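You operate a simulated robot arm through the tools that you are given. There is no shell and no other tool. Be economical: measure what you need, move in short steps, check, and stop when the job is done.

The job below is to be done with a simulated two-armed robot. You get a single attempt, and the scene is never put back.

## Task
Put the dusting brush on the finishing bench top. Put the white carton from the plaster bench top on the side bench top. Put three of the folded cloths from the plaster bench top on the side table. Put the block cast from the vice side of the scanner bench top on the tray on the vice side of the scanner bench top. Take the blue blank from the vice side of the scanner bench top and leave it on the palette. Shut the microscope bench tool drawer. The order is free. Set down upright: carton.

It is judged by the outcome, as a careful person would: the job done as asked, and still so three seconds after it is handed in. It fails if anything else is knocked over, pushed out of place, dropped, spilled or broken. Flat cloth is picked up by pressing the open fingertips on it (5 to 10 N) and closing them slowly along it; thin cloth reads only 2 to 8 mm in the jaws.

## Robot
Two 7-joint arms with fingered hands on one trunk, on a base that drives. Base frame: it is fixed to the floor where the robot stands at the start and does not move with it; the origin is under the middle of the robot, x ahead of it, y to its left, z up; the surface under the hand at the start is at about z = 0.78. Units: m, rad, N and s.
The left shoulder is at the start at [0.111, 0.17, 1.124], the right one opposite. With the tool pointing down near the work surface each hand reaches from about 0.36 to 0.82 m from the robot's upright axis, wherever it stands, measured 20 degrees to its own side. Places, roughly: blank [-2.25, 2.25, 0.75]; block cast (10x5x3 cm) [-1.7, 2.2, 0.8]; carton [0.75, 1.75, 1]; dusting brush (3x2x13 cm) [0.6, -0.1, 0.9]; finishing bench top [-3.1, -1.7, 0.8]; folded cloth (8x5x5 cm) [0.7, 3.1, 0.8]; folded cloth (9x6x5 cm) [0.7, 2.6, 0.8]; microscope bench tool drawer [-2.2, -5, 0.6]; palette (21x9x2 cm) [0.4, 0.3, 0.8]; side bench top [0.6, -2.4, 0.8]; side table [0.5, -0.6, 0.8]; tray (17x12x4 cm) [-4.6, 2.1, 0.8]. Payload 4 kg a hand.
The TCP of each hand is the grasp point between the finger pads, 0.026 m short of the fingertips. In the tool frame z runs along the fingers and y along their closing line. The gripper opens to 0.132 m. The gripper's body begins 0.073 m behind the TCP. The gripper is a hand of 4 fingers: y runs from the thumb to the fingers, the wrist lies at [0, 0, -0.224] in the tool frame, and closing takes about 1.5 s.
Orientation is that of the tool frame in the base frame, as [roll, pitch, yaw] about the fixed x, y, z axes, in that order (R = Rz(yaw) Ry(pitch) Rx(roll)). With the fingers straight down and closing along the base's y, the tool's x points along the base's -x, its y along +y and its z along -z.

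## Interface
- The arms move only by the tool step_arm. It takes "left_deltas", "right_deltas" or both (then of equal length, played together; a hand with none holds still); each is a list that holds one entry, the list of rows, each a list of 6 numbers: the shift along the tool's x, y, z in mm, then the turn, a rotation vector about the tool's x, y, z in rad. In form: [[[x, y, z, rx, ry, rz], ...]]. A call has 1 to 20 rows; each row shifts and turns the commanded pose from where the row before left it, along the tool's axes as they then stand. "left_jaw" and "right_jaw" are, for a hand that has rows, the opening, from 0 (shut) to 1 (fully open), set as the call begins (left out, the last holds). A row lasts 0.2 s, in which the tool goes at most 0.05 m and 0.15 rad; a call with a longer step from one row to the next is refused whole, and so is a gripper value outside its range. Where a pose cannot be reached the arm comes as near as it can. A force on the tool above 40 N (or 10 N above the force at the start of the call, whichever is more), or a blocked arm, ends the call early, and 0.2 s more pass. The fingers move at their own pace (about 0.108 m/s each) and stop on an object; they squeeze with about 31 N. The grip force told is the motor's: it shows also when the fingers shut on nothing. Time passes only in rows, and 0.2 s behind the last, so rows that do not move let the fingers close. It gives the time, the measured TCP pose, the force on the tool (base axes), the opening and the grip force at its end, in the units of the frame above (readings bear some noise), with the torque about the TCP (base axes, N m) and any sound that the robot's microphone picked up.
- Cameras (640 x 400 px; columns grow to the right, rows downward): "scene" is now at [0.2078, -0.0169, 1.2843]; the picture's right is [-0.18, -0.98, 0.00], its down [-0.68, 0.12, -0.73] and it looks along [0.71, -0.13, -0.69] (base axes); focal length 214 px, centre (320, 200). "left" rides on the left gripper at [-0.073, 0.006, -0.094] in its tool frame; the picture's right is [-0.08, -1.00, 0.00], its down [0.79, -0.06, -0.62] and it looks along [0.61, -0.05, 0.79] (tool axes); focal length 230 px, centre (320, 200). "right" rides on the right gripper at [0.073, 0.006, -0.094] in its tool frame; the picture's right is [-0.08, 1.00, 0.00], its down [-0.79, -0.06, -0.62] and it looks along [-0.61, -0.05, 0.79] (tool axes); focal length 230 px, centre (320, 200). There is no depth. A picture from a camera that has moved, and an enlarged one, comes with that camera's place and axes in the base frame and with its lens.
- grab_frame(camera): a new picture of that camera. The clock stands still meanwhile.
- slide_trunk(by): slides the trunk up (or, below 0, down) by that many m; the arms and the scene camera ride with it, the base frame stays. It gives what a move gives, with no picture.
- drive_base(legs): drives the robot by 1 to 6 legs, each [ahead, left, turn to the left] in m, m and rad, along the robot's own axes; the way and the turn of a leg run together, so that a leg with both is an arc; at most 1.5 m and 3.142 rad a leg. The arms and the cameras ride along, it lands a little off, and it stops where it bumps. It gives what a move gives.
- set_fingers(finger1, finger2, finger3, thumb_bend, hand): sets how far each is bent, from 0 (flat) to 100 (curled in); at 30 the hand is open as for a grip, at 70 the pads meet at the TCP. One left out holds its place. A second passes; each finger stops where it meets its share of the squeeze, and holds until it gets a number again. A gripper value or a shape takes the hand back. It gives what a move gives, with no picture; readings hold the bend of each and the force on the fingers (four entries, about 0 where the hand has none), thumb and palm.
- set_grasp(shape, hand): the hand has 4 fingers and takes this shape, open, in about a second: jaw (thumb against the fingers, like two jaws); tri (thumb and two fingers); tip (a fingertip pinch); poke (one finger out to press); point (the index stretched); flat (the hand flat); cup (the hand cupped); fist (a fist). The gripper value then closes the fingers along that shape, each until it touches; the sizes above hold for jaw. It gives what a move gives, with no picture.
- pan_tilt(pan, tilt): turns the head with the scene camera to pan (to the left, within 1.396 rad either way) and tilt (down, from -0.506 to 1.204), counted from straight ahead of the robot. It gives what a move gives.
- zoom(camera, box): a new picture of the part [left, top, right, bottom] of that camera's present view, enlarged. The clock stands still meanwhile.
- sign_off(): hands the job in; it is judged then, once.

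Work in short steps. Places have to be worked out from the pictures, the camera data and where the tool is seen: move nearer, look again, correct. Check each grasp and each placing, and mend what went wrong. You have 217 turns and 220 pictures in all, those below and enlarged ones among them. Open the grippers and draw the arms clear of the work before you hand the job in, unless the task says otherwise.

The tools are called after "Call:" by a JSON object that holds its "method" and its "body". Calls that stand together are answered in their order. step_arm: Moves the arms, as the interface text tells. Its arguments: {"type":"object","properties":{"left_deltas":{"type":"array","items":{"type":"array","items":{"type":"array","items":{"type":"number"}}}},"left_jaw":{"type":"number"},"right_deltas":{"type":"array","items":{"type":"array","items":{"type":"array","items":{"type":"number"}}}},"right_jaw":{"type":"number"}},"required":[]} The other tools are called the same way: slide_trunk (by) slides the trunk up or down; set_grasp (shape, hand) gives the hand a shape; set_fingers (finger1, finger2, finger3, thumb_bend, hand) moves the fingers one by one; drive_base (legs) drives the base; pan_tilt (pan, tilt) turns the head that bears the scene camera; grab_frame (camera) takes a picture; zoom (camera, box) takes an enlarged picture of a part of a camera's view; sign_off () hands the job in.

At the start:

```text
t: 0.0
left_tcp_pos: [0.5921, 0.1444, 1.1403]
left_tool_rot: [-3.14, -0.001, -3.14]
left_contact_force: [0.3, 0.4, -0.2]
left_torque: [0.0, 0.0, 0.0]
left_opening: 0.1316
left_finger_force: 0.0
left_shape: jaw
left_bend: [30.0, 30.0, 30.0, 30.0]
left_finger forces: [0.0, 0.0, 0.1, 0.1, 0.0, 0.1]
right_tcp_pos: [0.4286, -0.3707, 1.1604]
right_tool_rot: [3.14, 0.0, -3.14]
right_contact_force: [0.3, 0.5, 0.0]
right_torque: [-0.03, 0.0, -0.04]
right_opening: 0.132
right_finger_force: 0.0
right_shape: jaw
right_bend: [30.0, 30.0, 30.0, 30.0]
right_finger forces: [0.0, 0.0, 0.0, 0.0, 0.0, 0.0]
trunk travel left (down, up): [-0.139, 0.212]
robot x, y, heading: [0.0018, 0.0012, -0.002]
head pan, tilt: [-0.18, 0.759]
```

scene: 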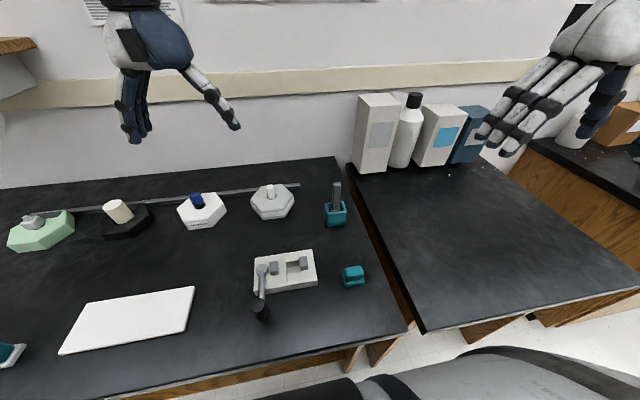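
right: 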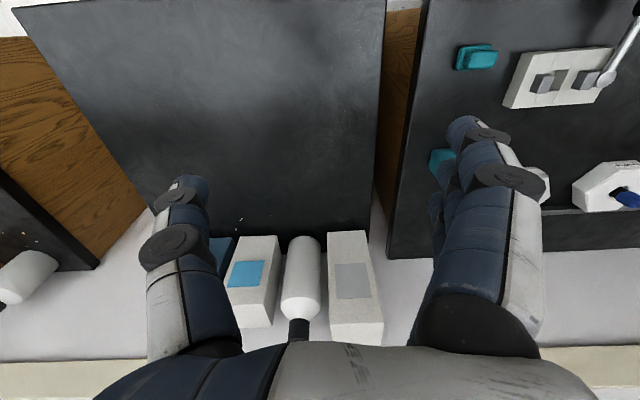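
left: 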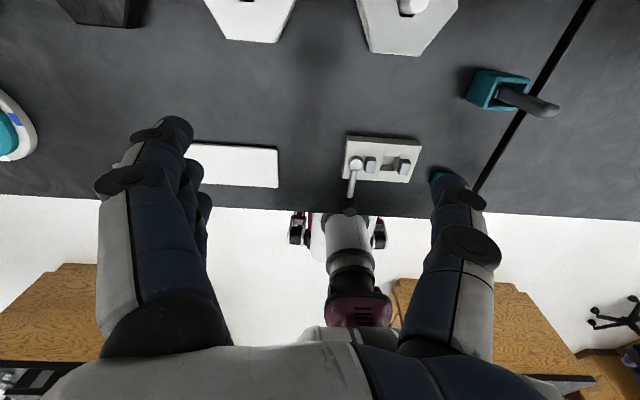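

I'll zoom in on the brush in its holder to localise it.

Call:
{"method": "zoom", "body": {"camera": "scene", "box": [240, 150, 400, 250]}}

Call:
{"method": "zoom", "body": {"camera": "left", "box": [420, 30, 600, 142]}}

```text
4.00 times, centred on (320, 200) of scene
camera zoom: at [0.2078, -0.0169, 1.2843], right [-0.18, -0.98, 0.0], down [-0.68, 0.12, -0.73], along [0.71, -0.13, -0.69], focal length 858 px, centre (320, 200)
```

zoom: 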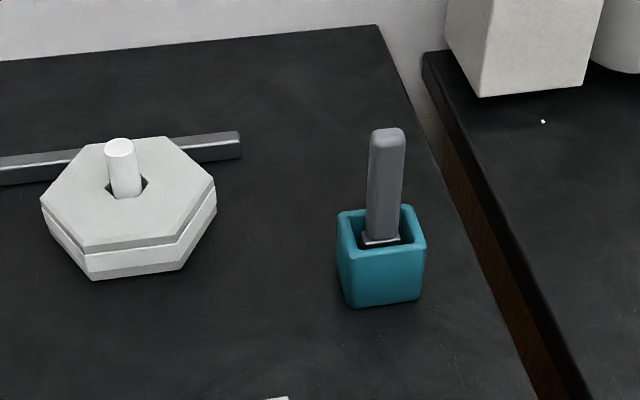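

```text
3.56 times, centred on (510, 86) of left
camera zoom: at [0.6658, 0.1505, 1.2337], right [0.08, -1.0, 0.0], down [-0.79, -0.06, 0.62], along [-0.61, -0.05, -0.79], focal length 818 px, centre (-356, 605)
```

zoom: 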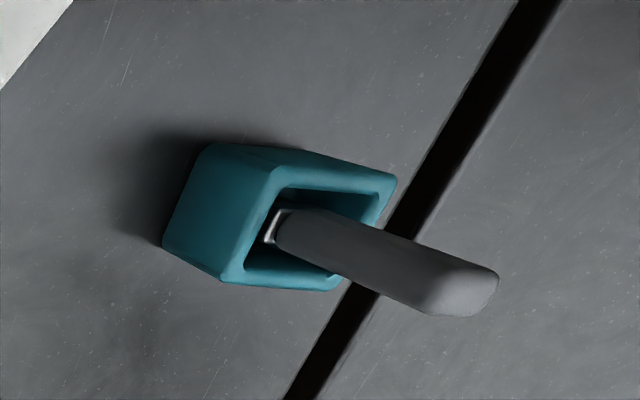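

Brush handle top triangulates to about (0.602, -0.130, 0.953), upright. Moving the right hand above it.

Call:
{"method": "step_arm", "body": {"right_deltas": [[[-24.8, 34.3, 0, 0, 0, 0], [-24.8, 34.3, 0, 0, 0, 0], [-24.8, 34.3, 0, 0, 0, 0], [-24.8, 34.3, 0, 0, 0, 0], [-24.8, 34.3, 0, 0, 0, 0], [-24.8, 34.3, 0, 0, 0, 0], [-24.8, 34.3, 0, 0, 0, 0], [0, 0, 40, 0, 0, 0], [0, 0, 40, 0, 0, 0], [0, 0, 40, 0, 0, 0], [0, 0, 0, 0, 0, 0]]], "right_jaw": 0.7}}

Call:
{"method": "grab_frame", "body": {"camera": "right"}}

Call:
{"method": "grab_frame", "body": {"camera": "scene"}}

```text
t: 2.4
left_tcp_pos: [0.5916, 0.1447, 1.1415]
left_tool_rot: [3.14, 0.001, 3.141]
left_contact_force: [-0.4, -0.3, 0.5]
left_torque: [0.01, -0.01, -0.01]
left_opening: 0.1316
left_finger_force: 0.1
left_shape: jaw
left_bend: [30.0, 30.0, 30.0, 30.0]
left_finger forces: [0.0, 0.1, 0.0, 0.0, 0.0, 0.1]
right_tcp_pos: [0.6011, -0.1318, 1.0399]
right_tool_rot: [-3.142, -0.001, 3.141]
right_contact_force: [0.3, -0.1, -0.6]
right_torque: [-0.01, -0.02, 0.01]
right_opening: 0.0928
right_finger_force: 0.2
right_shape: jaw
right_bend: [67.0, 67.0, 67.0, 63.0]
right_finger forces: [0.0, 0.1, 0.1, 0.0, 0.0, 0.0]
trunk travel left (down, up): [-0.139, 0.212]
robot x, y, heading: [-0.0017, 0.002, 0.001]
head pan, tilt: [-0.18, 0.759]
```

```text
214 pictures are left
camera right: at [0.5274, -0.1267, 1.1326], right [0.08, 1.0, 0.0], down [0.78, -0.06, 0.62], along [0.61, -0.05, -0.79], focal length 230 px, centre (320, 200)
```

right: 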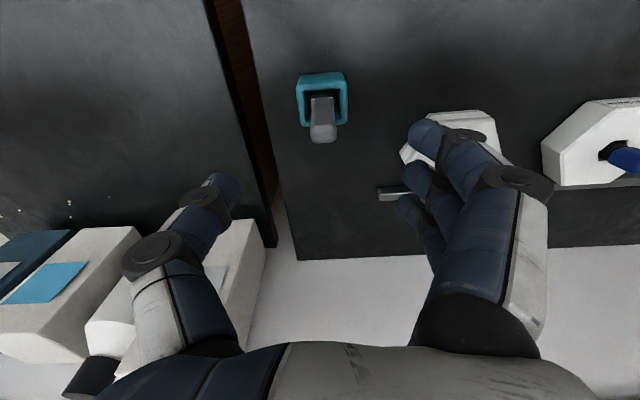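

```text
213 pictures are left
camera scene: at [0.2073, -0.0166, 1.2845], right [-0.18, -0.98, 0.0], down [-0.68, 0.12, -0.73], along [0.71, -0.13, -0.69], focal length 214 px, centre (320, 200)
```

scene: 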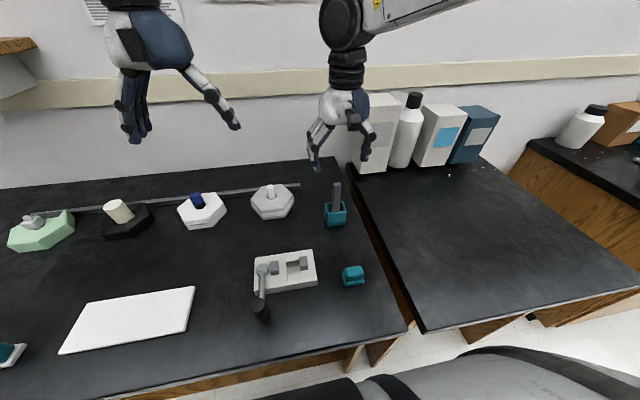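

The handle stays under the TCP. Descend to z≈0.917 and close.

Call:
{"method": "step_arm", "body": {"right_deltas": [[[-2, 0, 40, 0, 0, 0], [0, 0, 40, 0, 0, 0], [0, 0, 40, 0, 0, 0], [0, 0, 3, 0, 0, 0]]]}}

Call:
{"method": "step_arm", "body": {"right_deltas": [[[0, 0, 0, 0, 0, 0], [0, 0, 0, 0, 0, 0], [0, 0, 0, 0, 0, 0], [0, 0, 0, 0, 0, 0], [0, 0, 0, 0, 0, 0], [0, 0, 0, 0, 0, 0], [0, 0, 0, 0, 0, 0]]], "right_jaw": 0}}

Call:
{"method": "grab_frame", "body": {"camera": "scene"}}

```text
t: 3.4
left_tcp_pos: [0.5915, 0.1452, 1.1411]
left_tool_rot: [3.141, 0.002, -3.141]
left_contact_force: [0.6, 0.3, -0.1]
left_torque: [0.0, -0.02, 0.01]
left_opening: 0.1316
left_finger_force: 0.1
left_shape: jaw
left_bend: [30.0, 30.0, 30.0, 30.0]
left_finger forces: [0.0, 0.0, 0.0, 0.0, 0.0, 0.0]
right_tcp_pos: [0.6032, -0.1325, 0.9157]
right_tool_rot: [3.14, -0.001, -3.142]
right_contact_force: [-0.3, 0.3, 0.1]
right_torque: [0.0, 0.03, 0.0]
right_opening: 0.0927
right_finger_force: 0.1
right_shape: jaw
right_bend: [67.0, 67.0, 67.0, 63.0]
right_finger forces: [0.0, 0.0, 0.1, 0.0, 0.0, 0.0]
trunk travel left (down, up): [-0.139, 0.212]
robot x, y, heading: [0.0007, 0.0018, -0.004]
head pan, tilt: [-0.18, 0.759]
```

```text
t: 5.0
left_tcp_pos: [0.5929, 0.1449, 1.1397]
left_tool_rot: [3.141, 0.001, 3.141]
left_contact_force: [0.1, -0.3, -0.7]
left_torque: [0.01, 0.02, 0.01]
left_opening: 0.1317
left_finger_force: 0.1
left_shape: jaw
left_bend: [30.0, 30.0, 30.0, 30.0]
left_finger forces: [0.0, 0.1, 0.0, 0.0, 0.0, 0.1]
right_tcp_pos: [0.6042, -0.1328, 0.9171]
right_tool_rot: [-3.141, -0.001, -3.142]
right_contact_force: [-0.4, 2.4, -0.1]
right_torque: [0.13, 0.01, 0.01]
right_opening: 0.0017
right_finger_force: 31.2
right_shape: jaw
right_bend: [69.0, 68.0, 69.0, 72.0]
right_finger forces: [0.0, 18.6, 0.0, 0.0, 16.6, 0.0]
trunk travel left (down, up): [-0.139, 0.212]
robot x, y, heading: [-0.0027, -0.0012, 0.002]
head pan, tilt: [-0.18, 0.759]
```

```text
212 pictures are left
camera scene: at [0.2079, -0.0167, 1.2843], right [-0.18, -0.98, 0.0], down [-0.68, 0.12, -0.73], along [0.71, -0.13, -0.69], focal length 214 px, centre (320, 200)
```

scene: 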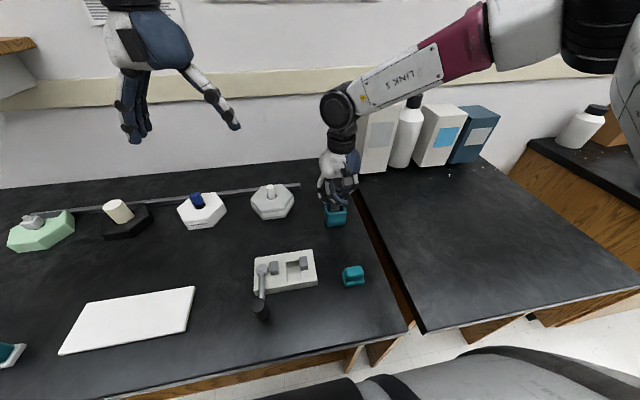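

The opening reads near 0; zoom to see whether the brush is actually in the grip.

Call:
{"method": "zoom", "body": {"camera": "scene", "box": [280, 130, 400, 240]}}

Call:
{"method": "grab_frame", "body": {"camera": "right"}}

```text
3.64 times, centred on (340, 185) of scene
camera zoom: at [0.2079, -0.0167, 1.2843], right [-0.18, -0.98, 0.0], down [-0.68, 0.12, -0.73], along [0.71, -0.13, -0.69], focal length 780 px, centre (247, 254)
```

zoom: 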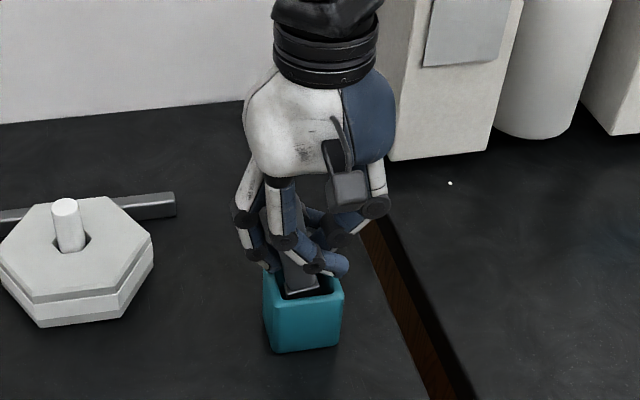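

```text
210 pictures are left
camera right: at [0.5307, -0.1277, 1.0092], right [0.08, 1.0, 0.0], down [0.79, -0.06, 0.62], along [0.61, -0.05, -0.79], focal length 230 px, centre (320, 200)
```

right: 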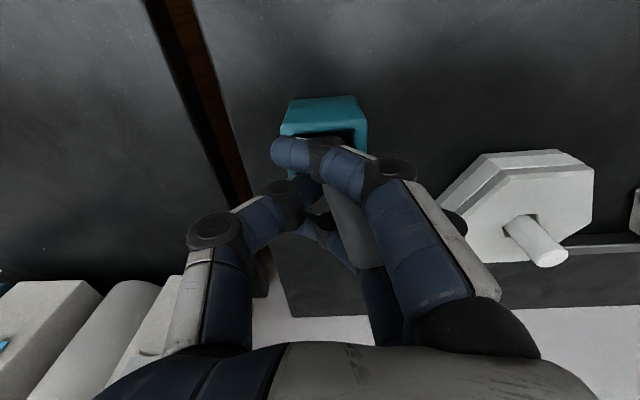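

The handle has slipped off to the side of the fingertips. Reopen and look again.

Call:
{"method": "step_arm", "body": {"right_deltas": [[[0, 0, 0, 0, 0, 0], [0, 0, 0, 0, 0, 0], [0, 0, 0, 0, 0, 0], [0, 0, 0, 0, 0, 0], [0, 0, 0, 0, 0, 0], [0, 0, 0, 0, 0, 0], [0, 0, 0, 0, 0, 0]]], "right_jaw": 0.7}}

Call:
{"method": "grab_frame", "body": {"camera": "right"}}

Call:
{"method": "zoom", "body": {"camera": "scene", "box": [280, 130, 400, 240]}}

```text
t: 6.6
left_tcp_pos: [0.593, 0.1441, 1.1414]
left_tool_rot: [3.141, -0.002, -3.141]
left_contact_force: [-0.1, 0.1, 0.0]
left_torque: [0.0, 0.0, 0.04]
left_opening: 0.1316
left_finger_force: 0.1
left_shape: jaw
left_bend: [30.0, 30.0, 30.0, 30.0]
left_finger forces: [0.0, 0.1, 0.1, 0.1, 0.0, 0.1]
right_tcp_pos: [0.6031, -0.1326, 0.9171]
right_tool_rot: [-3.141, 0.001, 3.141]
right_contact_force: [0.0, -0.3, 0.0]
right_torque: [-0.01, -0.01, 0.03]
right_opening: 0.0921
right_finger_force: 0.1
right_shape: jaw
right_bend: [68.0, 68.0, 68.0, 64.0]
right_finger forces: [0.0, 0.0, 0.0, 0.1, 0.0, 0.1]
trunk travel left (down, up): [-0.139, 0.212]
robot x, y, heading: [0.0003, -0.0002, -0.002]
head pan, tilt: [-0.18, 0.759]
```

```text
209 pictures are left
camera right: at [0.5307, -0.1279, 1.0092], right [0.08, 1.0, 0.0], down [0.79, -0.06, 0.62], along [0.61, -0.05, -0.79], focal length 230 px, centre (320, 200)
```

right: 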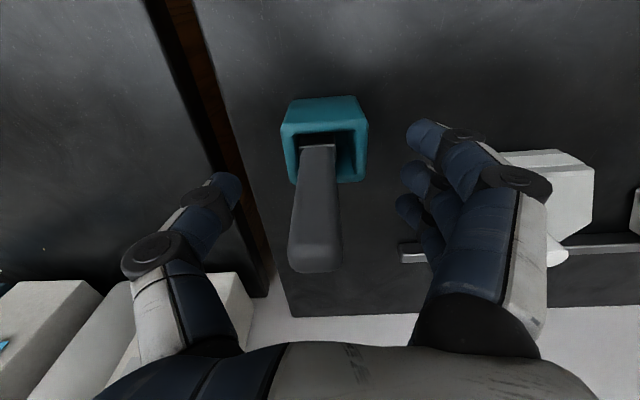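

```text
3.64 times, centred on (340, 185) of scene
camera zoom: at [0.2078, -0.0169, 1.2843], right [-0.18, -0.98, 0.0], down [-0.68, 0.12, -0.73], along [0.71, -0.13, -0.69], focal length 780 px, centre (247, 254)
```

zoom: 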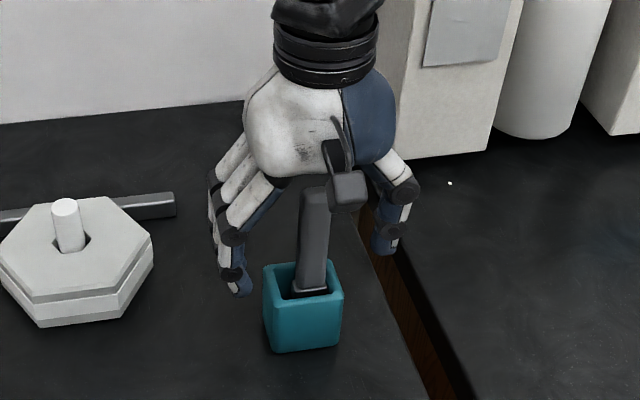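

On reflection, the middle finger and thumb each carried ~17 N, so the handle may have been held with the outer fingers wrapped around it. Close again and try a small lift.

Call:
{"method": "step_arm", "body": {"right_deltas": [[[0, 0, 5, 0, 0, 0], [0, 0, 0, 0, 0, 0], [0, 0, 0, 0, 0, 0], [0, 0, 0, 0, 0, 0], [0, 0, 0, 0, 0, 0], [0, 0, 0, 0, 0, 0], [0, 0, 0, 0, 0, 0], [0, 0, 0, 0, 0, 0], [0, 0, -10, 0, 0, 0], [0, 0, -15, 0, 0, 0], [0, 0, -15, 0, 0, 0]]], "right_jaw": 0}}

Call:
{"method": "zoom", "body": {"camera": "scene", "box": [280, 130, 400, 240]}}

Call:
{"method": "grab_frame", "body": {"camera": "right"}}

```text
t: 9.0
left_tcp_pos: [0.5923, 0.1435, 1.1408]
left_tool_rot: [3.141, 0.0, 3.141]
left_contact_force: [0.3, 0.8, 0.8]
left_torque: [0.01, 0.01, 0.01]
left_opening: 0.1317
left_finger_force: 0.1
left_shape: jaw
left_bend: [30.0, 30.0, 30.0, 30.0]
left_finger forces: [0.0, 0.1, 0.0, 0.0, 0.1, 0.1]
right_tcp_pos: [0.6034, -0.1319, 0.9533]
right_tool_rot: [-3.141, 0.0, -3.141]
right_contact_force: [0.1, -0.1, -1.0]
right_torque: [-0.01, 0.03, 0.02]
right_opening: 0.0018
right_finger_force: 31.0
right_shape: jaw
right_bend: [69.0, 70.0, 69.0, 71.0]
right_finger forces: [0.1, 18.8, 0.0, 0.0, 18.6, 0.1]
trunk travel left (down, up): [-0.139, 0.212]
robot x, y, heading: [-0.0004, -0.0, -0.003]
head pan, tilt: [-0.18, 0.759]
```

```text
3.64 times, centred on (340, 185) of scene
camera zoom: at [0.2076, -0.0169, 1.2843], right [-0.18, -0.98, 0.0], down [-0.68, 0.12, -0.73], along [0.71, -0.13, -0.69], focal length 780 px, centre (247, 254)
```

zoom: 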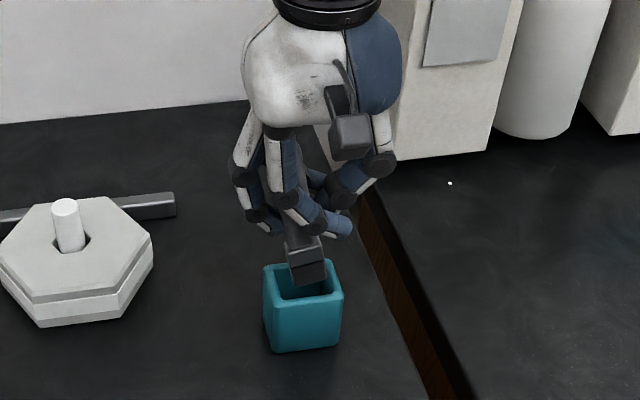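

```text
206 pictures are left
camera right: at [0.5308, -0.1269, 1.0449], right [0.08, 1.0, 0.0], down [0.79, -0.06, 0.62], along [0.61, -0.05, -0.79], focal length 230 px, centre (320, 200)
```

right: 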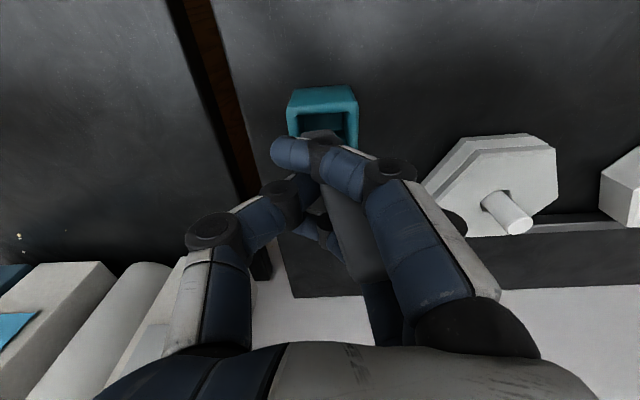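

It is held and lifting cleanly. Raise clear of the cup and draw in for driving; then look around with the head.

Call:
{"method": "step_arm", "body": {"right_deltas": [[[0, 0, -30, 0, 0, 0], [0, 0, -40, 0, 0, 0], [0, 0, -40, 0, 0, 0], [0, 0, -40, 0, 0, 0], [20, -35, -10, 0, 0, 0], [30, -35, 0, 0, 0, 0], [30, -35, 0, 0, 0, 0], [30, -35, 0, 0, 0, 0], [30, -30, 0, 0, 0, 0], [30, -30, 0, 0, 0, 0], [20, 0, 0, 0, 0, 0]]]}}

Call:
{"method": "step_arm", "body": {"left_deltas": [[[30, 25, 0, 0, 0, 0], [30, 25, 0, 0, 0, 0], [30, 25, 0, 0, 0, 0], [30, 25, 0, 0, 0, 0], [30, 25, 0, 0, 0, 0], [20, 15, 0, 0, 0, 0]]]}}

Call:
{"method": "pan_tilt", "body": {"pan": 1.35, "tilt": 0.3}}

Call:
{"method": "grab_frame", "body": {"camera": "scene"}}

Call:
{"method": "pan_tilt", "body": {"pan": -1.35, "tilt": 0.3}}

Call:
{"method": "grab_frame", "body": {"camera": "scene"}}

Call:
{"method": "grab_frame", "body": {"camera": "right"}}

```text
t: 11.4
left_tcp_pos: [0.5929, 0.146, 1.1397]
left_tool_rot: [3.141, 0.0, 3.14]
left_contact_force: [-0.2, -0.6, 0.2]
left_torque: [-0.04, -0.02, -0.01]
left_opening: 0.1317
left_finger_force: 0.0
left_shape: jaw
left_bend: [30.0, 30.0, 30.0, 30.0]
left_finger forces: [0.0, 0.0, 0.1, 0.1, 0.0, 0.0]
right_tcp_pos: [0.4133, -0.333, 1.1132]
right_tool_rot: [-3.139, 0.0, -3.139]
right_contact_force: [-0.1, -0.9, -0.5]
right_torque: [0.04, -0.02, 0.0]
right_opening: 0.0017
right_finger_force: 31.0
right_shape: jaw
right_bend: [69.0, 70.0, 69.0, 72.0]
right_finger forces: [0.1, 18.7, 0.0, 0.0, 18.4, 0.1]
trunk travel left (down, up): [-0.139, 0.212]
robot x, y, heading: [-0.0011, 0.0003, 0.002]
head pan, tilt: [-0.18, 0.759]
```

```text
t: 12.8
left_tcp_pos: [0.4221, 0.2865, 1.1383]
left_tool_rot: [-3.141, 0.0, 3.141]
left_contact_force: [-0.2, -0.5, -0.1]
left_torque: [-0.01, 0.02, -0.01]
left_opening: 0.1321
left_finger_force: 0.0
left_shape: jaw
left_bend: [30.0, 30.0, 30.0, 30.0]
left_finger forces: [0.0, 0.0, 0.1, 0.1, 0.1, 0.0]
right_tcp_pos: [0.4124, -0.3327, 1.1129]
right_tool_rot: [-3.141, -0.001, 3.141]
right_contact_force: [0.2, 0.1, -0.2]
right_torque: [0.0, -0.01, -0.02]
right_opening: 0.0018
right_finger_force: 30.9
right_shape: jaw
right_bend: [69.0, 70.0, 69.0, 72.0]
right_finger forces: [0.0, 18.7, 0.0, 0.1, 18.5, 0.0]
trunk travel left (down, up): [-0.139, 0.212]
robot x, y, heading: [-0.001, 0.0017, 0.001]
head pan, tilt: [-0.18, 0.759]
```

```text
t: 14.4
left_tcp_pos: [0.423, 0.2855, 1.1389]
left_tool_rot: [3.141, 0.001, -3.139]
left_contact_force: [0.5, -0.6, 1.4]
left_torque: [-0.02, -0.02, 0.0]
left_opening: 0.1321
left_finger_force: 0.0
left_shape: jaw
left_bend: [30.0, 30.0, 30.0, 30.0]
left_finger forces: [0.0, 0.0, 0.1, 0.0, 0.0, 0.0]
right_tcp_pos: [0.4133, -0.3321, 1.1126]
right_tool_rot: [3.14, 0.0, -3.141]
right_contact_force: [0.0, -0.2, -1.0]
right_torque: [0.0, 0.0, -0.01]
right_opening: 0.0019
right_finger_force: 31.4
right_shape: jaw
right_bend: [69.0, 70.0, 69.0, 72.0]
right_finger forces: [0.0, 18.8, 0.0, 0.0, 18.5, 0.0]
trunk travel left (down, up): [-0.139, 0.212]
robot x, y, heading: [0.0025, -0.0002, -0.003]
head pan, tilt: [1.349, 0.3]
```

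```text
205 pictures are left
camera scene: at [0.1473, 0.089, 1.3254], right [0.98, -0.22, 0.0], down [-0.07, -0.29, -0.96], along [0.21, 0.93, -0.3], focal length 214 px, centre (320, 200)
```

scene: 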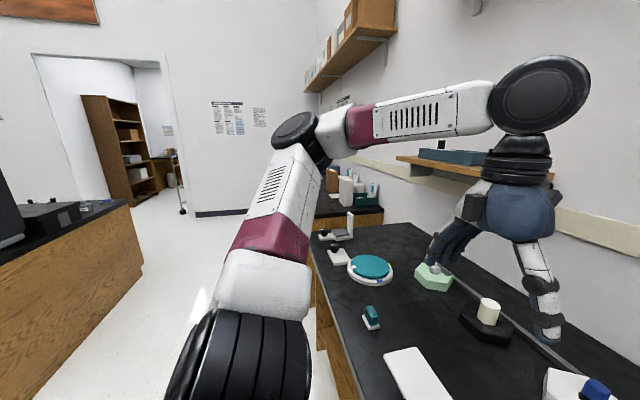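

```text
t: 16.8
left_tcp_pos: [0.4217, 0.2851, 1.1393]
left_tool_rot: [-3.141, 0.0, -3.141]
left_contact_force: [0.0, 0.5, 0.2]
left_torque: [0.01, -0.01, 0.03]
left_opening: 0.1318
left_finger_force: 0.0
left_shape: jaw
left_bend: [30.0, 30.0, 30.0, 30.0]
left_finger forces: [0.1, 0.0, 0.0, 0.0, 0.0, 0.1]
right_tcp_pos: [0.4122, -0.3323, 1.1118]
right_tool_rot: [3.141, 0.002, 3.141]
right_contact_force: [0.4, 0.0, -0.7]
right_torque: [-0.01, 0.02, -0.02]
right_opening: 0.0018
right_finger_force: 30.4
right_shape: jaw
right_bend: [69.0, 70.0, 69.0, 72.0]
right_finger forces: [0.0, 18.7, 0.1, 0.0, 18.5, 0.0]
trunk travel left (down, up): [-0.139, 0.212]
robot x, y, heading: [0.0024, 0.0, -0.002]
head pan, tilt: [-1.349, 0.3]
```

```text
204 pictures are left
camera scene: at [0.1473, -0.0932, 1.3254], right [-0.98, -0.22, 0.0], down [-0.07, 0.29, -0.96], along [0.21, -0.93, -0.3], focal length 214 px, centre (320, 200)
```

scene: 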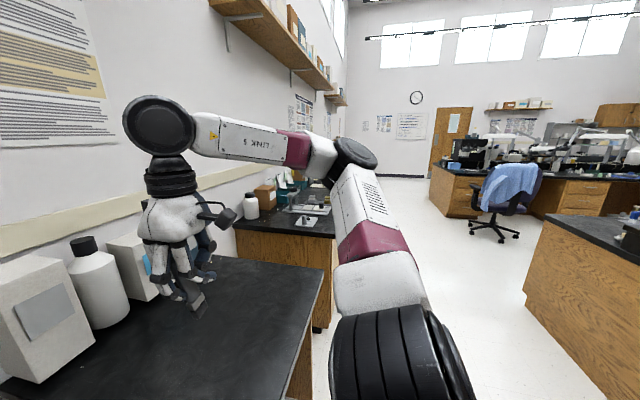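

```text
203 pictures are left
camera right: at [0.3398, -0.3274, 1.2053], right [0.08, 1.0, 0.0], down [0.79, -0.06, 0.62], along [0.61, -0.05, -0.79], focal length 230 px, centre (320, 200)
```

right: 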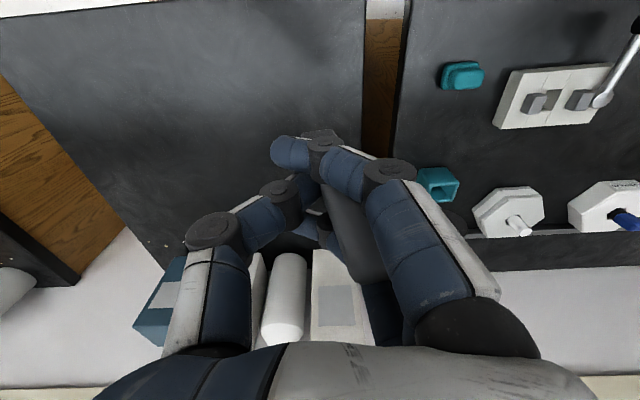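

Islands lie behind me. Back away from the bench and turn around to survey.

Call:
{"method": "drive_base", "body": {"legs": [[-0.45, 0, 0], [0, 0, 3.1]]}}

Call:
{"method": "pan_tilt", "body": {"pan": -0.6, "tilt": 0.2}}

Call:
{"method": "grab_frame", "body": {"camera": "scene"}}

Call:
{"method": "pan_tilt", "body": {"pan": 0.6, "tilt": 0.2}}

Call:
{"method": "grab_frame", "body": {"camera": "scene"}}

```text
t: 26.7
left_tcp_pos: [-0.884, -0.2525, 1.139]
left_tool_rot: [-3.141, 0.002, -0.08]
left_contact_force: [-0.1, -0.3, 0.2]
left_torque: [0.01, -0.01, -0.03]
left_opening: 0.1317
left_finger_force: 0.1
left_shape: jaw
left_bend: [30.0, 30.0, 30.0, 30.0]
left_finger forces: [0.0, 0.1, 0.0, 0.0, 0.0, 0.0]
right_tcp_pos: [-0.8253, 0.3629, 1.1114]
right_tool_rot: [-3.141, 0.001, -0.08]
right_contact_force: [-0.5, -0.1, -0.6]
right_torque: [-0.01, 0.04, -0.01]
right_opening: 0.0017
right_finger_force: 30.5
right_shape: jaw
right_bend: [69.0, 70.0, 69.0, 72.0]
right_finger forces: [0.0, 18.0, 0.0, 0.2, 18.1, 0.0]
trunk travel left (down, up): [-0.139, 0.212]
robot x, y, heading: [-0.4419, -0.0027, 3.054]
head pan, tilt: [-1.349, 0.3]
```

```text
t: 27.8
left_tcp_pos: [-0.8858, -0.2531, 1.1389]
left_tool_rot: [-3.141, 0.0, -0.079]
left_contact_force: [-0.3, -0.5, 0.0]
left_torque: [0.01, -0.02, 0.0]
left_opening: 0.1321
left_finger_force: 0.0
left_shape: jaw
left_bend: [30.0, 30.0, 30.0, 30.0]
left_finger forces: [0.1, 0.0, 0.0, 0.1, 0.1, 0.0]
right_tcp_pos: [-0.8256, 0.363, 1.1128]
right_tool_rot: [3.141, 0.002, -0.079]
right_contact_force: [0.4, 0.1, -1.0]
right_torque: [-0.01, -0.03, -0.01]
right_opening: 0.0019
right_finger_force: 30.9
right_shape: jaw
right_bend: [69.0, 70.0, 69.0, 72.0]
right_finger forces: [0.0, 18.0, 0.1, 0.0, 18.0, 0.1]
trunk travel left (down, up): [-0.139, 0.212]
robot x, y, heading: [-0.4406, -0.0016, 3.058]
head pan, tilt: [-0.6, 0.201]
```

```text
202 pictures are left
camera scene: at [-0.6388, 0.0658, 1.3346], right [0.63, 0.78, 0.0], down [0.15, -0.13, -0.98], along [-0.76, 0.62, -0.2], focal length 214 px, centre (320, 200)
```

scene: 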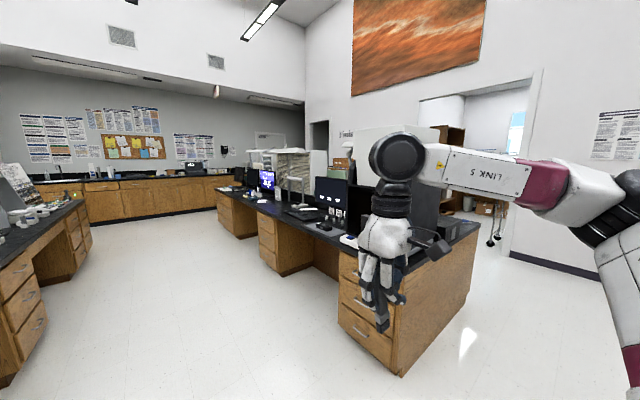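

```text
t: 29.2
left_tcp_pos: [-0.8845, -0.2518, 1.1382]
left_tool_rot: [-3.141, 0.001, -0.08]
left_contact_force: [0.1, -0.4, 0.3]
left_torque: [0.0, 0.02, -0.01]
left_opening: 0.1318
left_finger_force: 0.2
left_shape: jaw
left_bend: [30.0, 30.0, 30.0, 30.0]
left_finger forces: [0.0, 0.0, 0.0, 0.1, 0.1, 0.1]
right_tcp_pos: [-0.8254, 0.363, 1.1124]
right_tool_rot: [-3.141, 0.0, -0.082]
right_contact_force: [0.5, 0.1, 0.1]
right_torque: [-0.04, 0.04, 0.0]
right_opening: 0.0017
right_finger_force: 31.4
right_shape: jaw
right_bend: [69.0, 70.0, 69.0, 72.0]
right_finger forces: [0.1, 18.1, 0.1, 0.1, 18.0, 0.1]
trunk travel left (down, up): [-0.139, 0.212]
robot x, y, heading: [-0.4425, -0.0015, 3.06]
head pan, tilt: [0.6, 0.201]
```

```text
201 pictures are left
camera scene: at [-0.6473, -0.0391, 1.3347], right [-0.5, 0.87, 0.0], down [0.17, 0.1, -0.98], along [-0.85, -0.49, -0.2], focal length 214 px, centre (320, 200)
```

scene: 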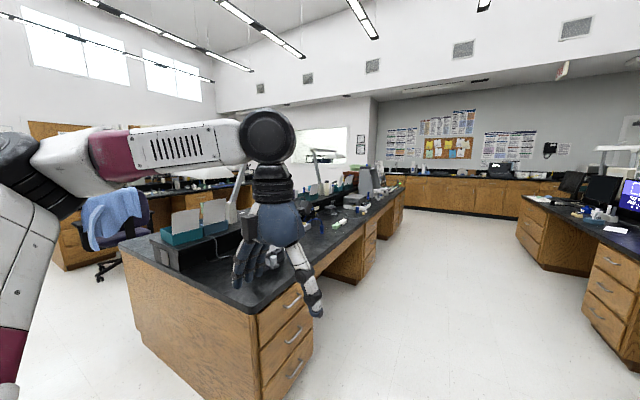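

Two islands form an aisle. Drive into the aisle to about x=-2.7 and face the left-hand (finishing) island.

Call:
{"method": "drive_base", "body": {"legs": [[1.2, -0.05, 0], [1.1, -0.05, 0], [0, 0, 1.65]]}}

Call:
{"method": "pan_tilt", "body": {"pan": 0, "tilt": 0.45}}

Call:
{"method": "grab_frame", "body": {"camera": "scene"}}

```text
t: 44.5
left_tcp_pos: [-2.4398, -0.1551, 1.1383]
left_tool_rot: [-3.141, 0.0, 1.599]
left_contact_force: [0.5, 0.6, 0.0]
left_torque: [0.0, 0.01, -0.02]
left_opening: 0.1318
left_finger_force: 0.1
left_shape: jaw
left_bend: [30.0, 30.0, 30.0, 30.0]
left_finger forces: [0.0, 0.0, 0.0, 0.0, 0.1, 0.0]
right_tcp_pos: [-3.0576, -0.1626, 1.1134]
right_tool_rot: [-3.141, 0.0, 1.597]
right_contact_force: [0.2, 0.0, -0.6]
right_torque: [-0.01, 0.01, 0.01]
right_opening: 0.0018
right_finger_force: 31.5
right_shape: jaw
right_bend: [69.0, 70.0, 69.0, 72.0]
right_finger forces: [0.0, 17.8, 0.0, 0.0, 17.7, 0.0]
trunk travel left (down, up): [-0.139, 0.212]
robot x, y, heading: [-2.7349, 0.26, -1.544]
head pan, tilt: [0.6, 0.201]
```

```text
t: 45.5
left_tcp_pos: [-2.4393, -0.1546, 1.1392]
left_tool_rot: [-3.141, 0.001, 1.598]
left_contact_force: [0.1, 0.3, -0.4]
left_torque: [-0.01, 0.02, 0.04]
left_opening: 0.1319
left_finger_force: 0.1
left_shape: jaw
left_bend: [30.0, 30.0, 30.0, 30.0]
left_finger forces: [0.1, 0.0, 0.1, 0.1, 0.1, 0.0]
right_tcp_pos: [-3.0572, -0.1632, 1.1113]
right_tool_rot: [-3.14, 0.001, 1.599]
right_contact_force: [-0.5, -0.7, -0.5]
right_torque: [0.01, 0.03, 0.03]
right_opening: 0.0016
right_finger_force: 31.2
right_shape: jaw
right_bend: [69.0, 70.0, 69.0, 72.0]
right_finger forces: [0.0, 17.8, 0.0, 0.0, 17.6, 0.0]
trunk travel left (down, up): [-0.139, 0.212]
robot x, y, heading: [-2.7378, 0.2613, -1.548]
head pan, tilt: [0.0, 0.45]
```

```text
200 pictures are left
camera scene: at [-2.7304, 0.0395, 1.3115], right [-1.0, -0.03, 0.0], down [-0.01, 0.43, -0.9], along [0.03, -0.9, -0.43], focal length 214 px, centre (320, 200)
```

scene: 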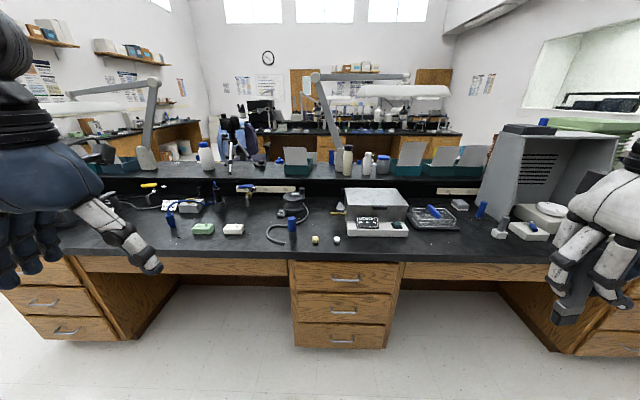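

The near side has tools and a raised shelf; the finishing bench at y≈-1.7 may be its far side. Raise the trunk for a look over.

Call:
{"method": "slide_trunk", "body": {"by": 0.2}}

Call:
{"method": "grab_frame", "body": {"camera": "scene"}}

Call:
{"method": "zoom", "body": {"camera": "scene", "box": [60, 90, 580, 280]}}

```text
t: 47.7
left_tcp_pos: [-2.4388, -0.1547, 1.3385]
left_tool_rot: [-3.142, -0.001, 1.599]
left_contact_force: [-0.2, 0.1, -0.4]
left_torque: [0.0, -0.02, 0.01]
left_opening: 0.1322
left_finger_force: 0.1
left_shape: jaw
left_bend: [30.0, 30.0, 30.0, 30.0]
left_finger forces: [0.0, 0.1, 0.0, 0.0, 0.0, 0.1]
right_tcp_pos: [-3.0576, -0.1623, 1.3127]
right_tool_rot: [-3.141, 0.001, 1.6]
right_contact_force: [-0.4, 1.1, -1.3]
right_torque: [0.0, -0.02, -0.01]
right_opening: 0.002
right_finger_force: 31.5
right_shape: jaw
right_bend: [69.0, 70.0, 69.0, 72.0]
right_finger forces: [0.1, 18.3, 0.0, 0.0, 18.0, 0.0]
trunk travel left (down, up): [-0.339, 0.012]
robot x, y, heading: [-2.7359, 0.2591, -1.544]
head pan, tilt: [0.0, 0.45]
```

```text
199 pictures are left
camera scene: at [-2.7329, 0.1258, 1.5163], right [-1.0, -0.03, 0.0], down [-0.01, 0.43, -0.9], along [0.03, -0.9, -0.44], focal length 214 px, centre (320, 200)
```

scene: 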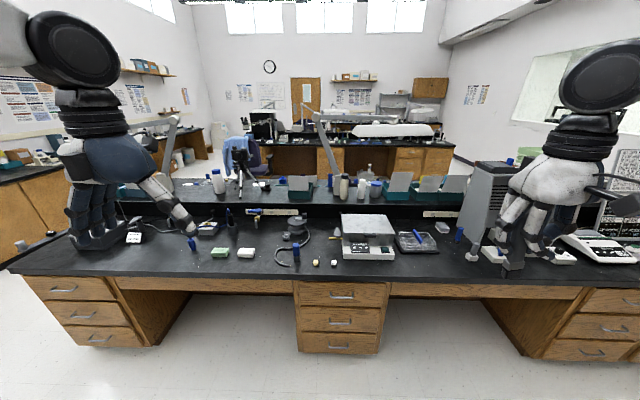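

```text
1.23 times, centred on (320, 185) of scene
camera zoom: at [-2.7329, 0.1258, 1.5163], right [-1.0, -0.03, 0.0], down [-0.01, 0.43, -0.9], along [0.03, -0.9, -0.44], focal length 264 px, centre (320, 218)
```

zoom: 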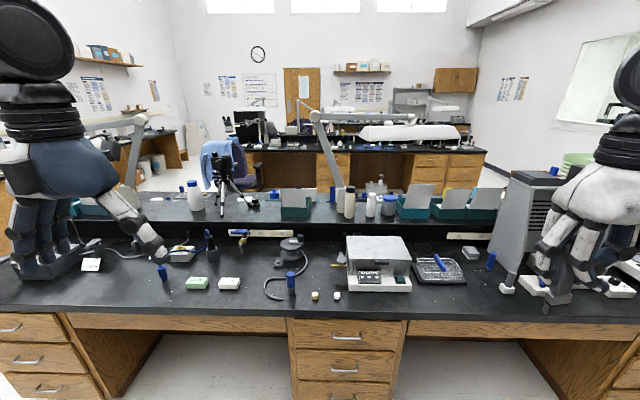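

I'll go around the island's +x end toward its far side and look from there.

Call:
{"method": "drive_base", "body": {"legs": [[0, 1.2, 0], [0, 1.15, 0], [1.3, 0, 0], [1.3, 0, -0.3]]}}

Call:
{"method": "pan_tilt", "body": {"pan": -0.9, "tilt": 0.4}}

Call:
{"method": "grab_frame", "body": {"camera": "scene"}}

```text
t: 80.6
left_tcp_pos: [-0.4426, -2.8199, 1.3383]
left_tool_rot: [3.141, 0.001, 1.286]
left_contact_force: [-0.6, -0.4, -0.4]
left_torque: [0.01, 0.0, 0.0]
left_opening: 0.1318
left_finger_force: 0.1
left_shape: jaw
left_bend: [30.0, 30.0, 30.0, 30.0]
left_finger forces: [0.1, 0.0, 0.1, 0.0, 0.0, 0.1]
right_tcp_pos: [-1.0335, -2.6362, 1.3136]
right_tool_rot: [-3.141, 0.001, 1.285]
right_contact_force: [-0.2, 0.5, -0.5]
right_torque: [0.01, -0.06, 0.01]
right_opening: 0.0016
right_finger_force: 31.7
right_shape: jaw
right_bend: [69.0, 70.0, 69.0, 72.0]
right_finger forces: [0.0, 18.3, 0.0, 0.0, 18.1, 0.0]
trunk travel left (down, up): [-0.339, 0.012]
robot x, y, heading: [-0.5973, -2.3372, -1.857]
head pan, tilt: [0.0, 0.45]
```

```text
t: 81.8
left_tcp_pos: [-0.4428, -2.8209, 1.3392]
left_tool_rot: [3.141, 0.001, 1.284]
left_contact_force: [-0.2, 0.3, -0.1]
left_torque: [-0.02, -0.02, 0.0]
left_opening: 0.1318
left_finger_force: 0.0
left_shape: jaw
left_bend: [30.0, 30.0, 30.0, 30.0]
left_finger forces: [0.0, 0.1, 0.0, 0.1, 0.0, 0.1]
right_tcp_pos: [-1.0334, -2.6364, 1.312]
right_tool_rot: [3.141, 0.002, 1.285]
right_contact_force: [-0.8, -0.6, -1.1]
right_torque: [0.0, -0.02, 0.0]
right_opening: 0.0017
right_finger_force: 30.8
right_shape: jaw
right_bend: [69.0, 70.0, 69.0, 72.0]
right_finger forces: [0.0, 18.2, 0.1, 0.0, 18.0, 0.0]
trunk travel left (down, up): [-0.339, 0.012]
robot x, y, heading: [-0.5987, -2.3343, -1.857]
head pan, tilt: [-0.901, 0.4]
```

```text
197 pictures are left
camera scene: at [-0.6947, -2.409, 1.5211], right [-0.38, 0.93, 0.0], down [0.36, 0.15, -0.92], along [-0.85, -0.35, -0.39], focal length 214 px, centre (320, 200)
```

scene: 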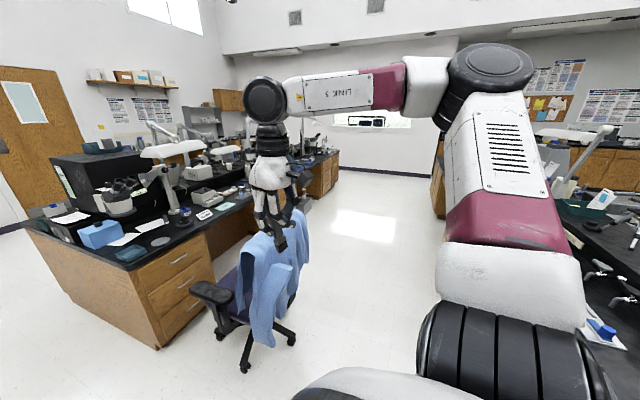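

The far side of the island does have its own bench top. Turn to face along it and look.

Call:
{"method": "drive_base", "body": {"legs": [[0, 0, -1.28]]}}

Call:
{"method": "pan_tilt", "body": {"pan": -0.35, "tilt": 0.4}}

Call:
{"method": "grab_frame", "body": {"camera": "scene"}}

```text
t: 85.4
left_tcp_pos: [-1.0185, -2.6238, 1.3387]
left_tool_rot: [-3.141, -0.001, 0.01]
left_contact_force: [0.3, 1.0, -0.6]
left_torque: [0.04, 0.03, -0.01]
left_opening: 0.1318
left_finger_force: 0.1
left_shape: jaw
left_bend: [30.0, 30.0, 30.0, 30.0]
left_finger forces: [0.0, 0.0, 0.0, 0.0, 0.0, 0.0]
right_tcp_pos: [-1.0138, -2.0055, 1.313]
right_tool_rot: [-3.141, 0.001, 0.012]
right_contact_force: [0.2, 0.1, -0.8]
right_torque: [0.03, 0.05, -0.01]
right_opening: 0.0018
right_finger_force: 31.4
right_shape: jaw
right_bend: [69.0, 70.0, 69.0, 72.0]
right_finger forces: [0.1, 18.1, 0.0, 0.0, 17.9, 0.0]
trunk travel left (down, up): [-0.339, 0.012]
robot x, y, heading: [-0.5971, -2.3321, -3.135]
head pan, tilt: [-0.901, 0.4]
```

```text
t: 86.4
left_tcp_pos: [-1.0167, -2.6239, 1.339]
left_tool_rot: [3.141, -0.001, 0.01]
left_contact_force: [0.3, -0.9, 0.3]
left_torque: [0.0, 0.02, 0.0]
left_opening: 0.1319
left_finger_force: 0.1
left_shape: jaw
left_bend: [30.0, 30.0, 30.0, 30.0]
left_finger forces: [0.0, 0.0, 0.1, 0.0, 0.0, 0.0]
right_tcp_pos: [-1.0136, -2.0061, 1.3127]
right_tool_rot: [3.14, 0.001, 0.01]
right_contact_force: [0.3, -0.3, -1.4]
right_torque: [-0.03, -0.03, 0.02]
right_opening: 0.0019
right_finger_force: 31.0
right_shape: jaw
right_bend: [69.0, 70.0, 69.0, 72.0]
right_finger forces: [0.1, 18.0, 0.0, 0.1, 17.9, 0.0]
trunk travel left (down, up): [-0.339, 0.012]
robot x, y, heading: [-0.5958, -2.3371, -3.128]
head pan, tilt: [-0.351, 0.4]
```

```text
196 pictures are left
camera scene: at [-0.725, -2.3051, 1.5211], right [0.33, 0.94, 0.0], down [0.37, -0.13, -0.92], along [-0.87, 0.31, -0.39], focal length 214 px, centre (320, 200)
```

scene: 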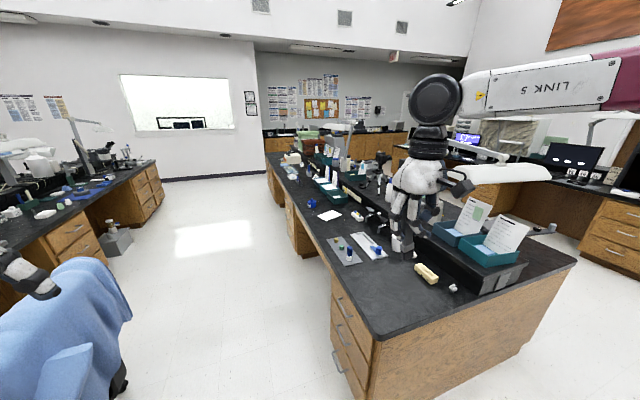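

The finishing bench top's empty end is at about (-1.3, -1.75). Strafe so the right hand can reach it from the island's end, and lower the trunk.

Call:
{"method": "drive_base", "body": {"legs": [[0.06, -0.25, 0]]}}

Call:
{"method": "slide_trunk", "body": {"by": -0.2}}

Call:
{"method": "step_arm", "body": {"right_deltas": [[[-40, 0, 0, 0, 0, 0], [-40, 0, 0, 0, 0, 0], [-40, 0, 0, 0, 0, 0], [-40, 0, 0, 0, 0, 0], [-40, 0, 0, 0, 0, 0], [0, 0, 0, 0, 0, 0]]]}}

Call:
{"method": "pan_tilt", "body": {"pan": -0.35, "tilt": 0.7}}

Call:
{"method": "grab_frame", "body": {"camera": "scene"}}

```text
t: 89.2
left_tcp_pos: [-1.0803, -2.3747, 1.3384]
left_tool_rot: [3.141, 0.0, 0.008]
left_contact_force: [0.3, 0.4, -0.1]
left_torque: [0.0, 0.0, 0.01]
left_opening: 0.1318
left_finger_force: 0.2
left_shape: jaw
left_bend: [30.0, 30.0, 30.0, 30.0]
left_finger forces: [0.1, 0.0, 0.0, 0.0, 0.0, 0.1]
right_tcp_pos: [-1.0772, -1.7575, 1.3127]
right_tool_rot: [3.14, 0.001, 0.007]
right_contact_force: [-0.2, -1.1, -0.8]
right_torque: [0.0, -0.02, -0.03]
right_opening: 0.0017
right_finger_force: 31.1
right_shape: jaw
right_bend: [69.0, 70.0, 69.0, 72.0]
right_finger forces: [0.1, 18.1, 0.1, 0.1, 17.9, 0.1]
trunk travel left (down, up): [-0.339, 0.012]
robot x, y, heading: [-0.6623, -2.0848, -3.129]
head pan, tilt: [-0.351, 0.4]
```

```text
t: 91.3
left_tcp_pos: [-1.081, -2.3744, 1.1387]
left_tool_rot: [-3.141, 0.001, 0.008]
left_contact_force: [0.3, 0.7, -0.5]
left_torque: [-0.02, 0.01, -0.03]
left_opening: 0.132
left_finger_force: 0.0
left_shape: jaw
left_bend: [30.0, 30.0, 30.0, 30.0]
left_finger forces: [0.0, 0.0, 0.0, 0.0, 0.0, 0.0]
right_tcp_pos: [-1.0761, -1.7554, 1.1141]
right_tool_rot: [-3.141, 0.003, 0.008]
right_contact_force: [0.0, -0.1, 0.1]
right_torque: [0.03, 0.01, -0.01]
right_opening: 0.0019
right_finger_force: 31.1
right_shape: jaw
right_bend: [69.0, 69.0, 69.0, 72.0]
right_finger forces: [0.1, 18.3, 0.0, 0.1, 18.1, 0.0]
trunk travel left (down, up): [-0.139, 0.212]
robot x, y, heading: [-0.6598, -2.0857, -3.137]
head pan, tilt: [-0.351, 0.4]
```

```text
t: 92.7
left_tcp_pos: [-1.0795, -2.3745, 1.1392]
left_tool_rot: [-3.141, 0.002, 0.007]
left_contact_force: [0.6, 0.1, -0.8]
left_torque: [0.0, 0.03, -0.01]
left_opening: 0.1316
left_finger_force: 0.0
left_shape: jaw
left_bend: [30.0, 30.0, 30.0, 30.0]
left_finger forces: [0.0, 0.0, 0.0, 0.0, 0.1, 0.0]
right_tcp_pos: [-1.2743, -1.7598, 1.1092]
right_tool_rot: [3.141, -0.001, 0.009]
right_contact_force: [0.9, -0.9, -1.0]
right_torque: [0.03, -0.01, -0.03]
right_opening: 0.0016
right_finger_force: 30.8
right_shape: jaw
right_bend: [69.0, 69.0, 69.0, 72.0]
right_finger forces: [0.0, 18.5, 0.0, 0.0, 18.3, 0.0]
trunk travel left (down, up): [-0.139, 0.212]
robot x, y, heading: [-0.6613, -2.0825, -3.134]
head pan, tilt: [-0.351, 0.4]
```

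```text
t: 93.5
left_tcp_pos: [-1.0806, -2.3744, 1.1386]
left_tool_rot: [-3.142, 0.0, 0.01]
left_contact_force: [0.6, -0.1, 0.0]
left_torque: [-0.01, 0.01, -0.02]
left_opening: 0.132
left_finger_force: 0.0
left_shape: jaw
left_bend: [30.0, 30.0, 30.0, 30.0]
left_finger forces: [0.0, 0.0, 0.0, 0.1, 0.0, 0.0]
right_tcp_pos: [-1.2748, -1.7605, 1.1082]
right_tool_rot: [-3.141, 0.001, 0.008]
right_contact_force: [0.2, 0.3, -1.0]
right_torque: [0.04, -0.04, 0.05]
right_opening: 0.0019
right_finger_force: 30.6
right_shape: jaw
right_bend: [69.0, 69.0, 69.0, 72.0]
right_finger forces: [0.0, 18.6, 0.0, 0.0, 18.0, 0.1]
trunk travel left (down, up): [-0.139, 0.212]
robot x, y, heading: [-0.6612, -2.083, -3.129]
head pan, tilt: [-0.351, 0.7]
```

```text
195 pictures are left
camera scene: at [-0.8674, -2.0595, 1.2893], right [0.34, 0.94, 0.0], down [0.61, -0.22, -0.77], along [-0.72, 0.26, -0.64], focal length 214 px, centre (320, 200)
```

scene: 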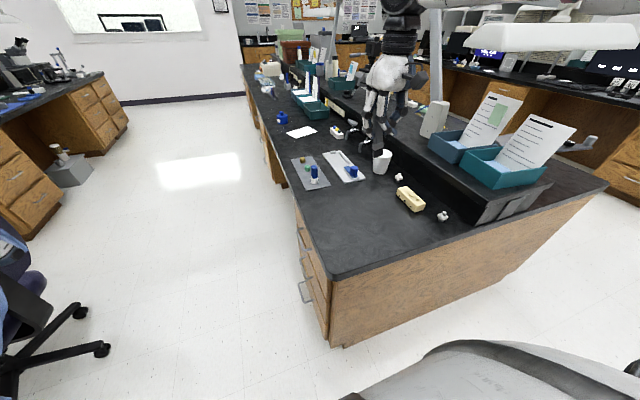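

Free area around (-1.28,-1.8). Tilt the hand forward 50°, so the brush slopes, then lower toward the bench.

Call:
{"method": "step_arm", "body": {"right_deltas": [[[0, 0, 0, 0, -0.145, 0], [0, 0, 0, 0, -0.145, 0], [0, 0, 0, 0, -0.145, 0], [0, 0, 0, 0, -0.145, 0], [0, 0, 0, 0, -0.145, 0], [0, 0, 0, 0, -0.145, 0], [30.6, 6, 25.7, 0, 0, 0], [30.6, 6, 25.7, 0, 0, 0], [30.6, 6, 25.7, 0, 0, 0], [30.6, 6, 25.7, 0, 0, 0], [0, 0, 0, 0, 0, 0]]]}}

Call:
{"method": "grab_frame", "body": {"camera": "scene"}}

Call:
{"method": "grab_frame", "body": {"camera": "right"}}

```text
t: 95.9
left_tcp_pos: [-1.0807, -2.3749, 1.1388]
left_tool_rot: [-3.139, 0.001, 0.009]
left_contact_force: [-0.6, -1.5, 0.5]
left_torque: [0.02, 0.05, -0.02]
left_opening: 0.1321
left_finger_force: 0.0
left_shape: jaw
left_bend: [30.0, 30.0, 30.0, 30.0]
left_finger forces: [0.0, 0.0, 0.1, 0.1, 0.0, 0.0]
right_tcp_pos: [-1.277, -1.7857, 0.9505]
right_tool_rot: [-3.141, 0.872, 0.008]
right_contact_force: [-0.1, 0.9, -0.5]
right_torque: [0.03, 0.0, -0.01]
right_opening: 0.0018
right_finger_force: 30.6
right_shape: jaw
right_bend: [69.0, 69.0, 69.0, 72.0]
right_finger forces: [0.0, 18.4, 0.0, 0.0, 18.1, 0.0]
trunk travel left (down, up): [-0.139, 0.212]
robot x, y, heading: [-0.6658, -2.0875, -3.136]
head pan, tilt: [-0.351, 0.7]
```

```text
194 pictures are left
camera scene: at [-0.8669, -2.0599, 1.2895], right [0.34, 0.94, 0.0], down [0.61, -0.22, -0.77], along [-0.72, 0.26, -0.64], focal length 214 px, centre (320, 200)
```

scene: 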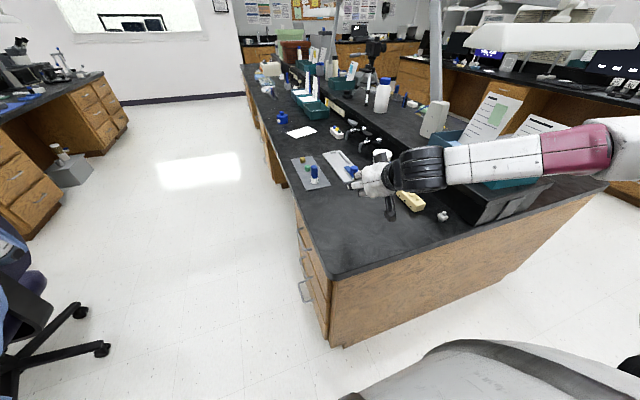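

```text
193 pictures are left
camera right: at [-1.1583, -1.7922, 0.9531], right [-0.04, -1.0, 0.06], down [-0.03, 0.06, 1.0], along [-1.0, 0.04, -0.04], focal length 230 px, centre (320, 200)
```

right: 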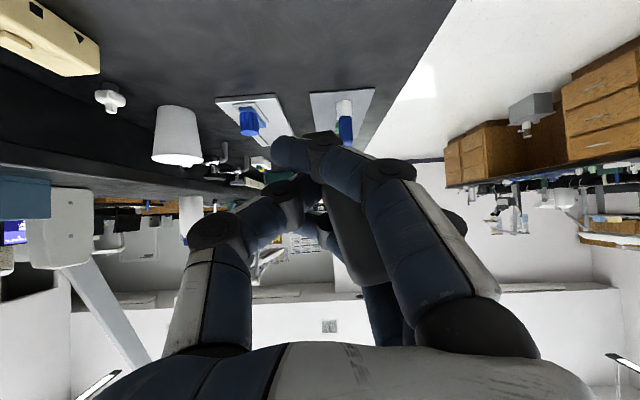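

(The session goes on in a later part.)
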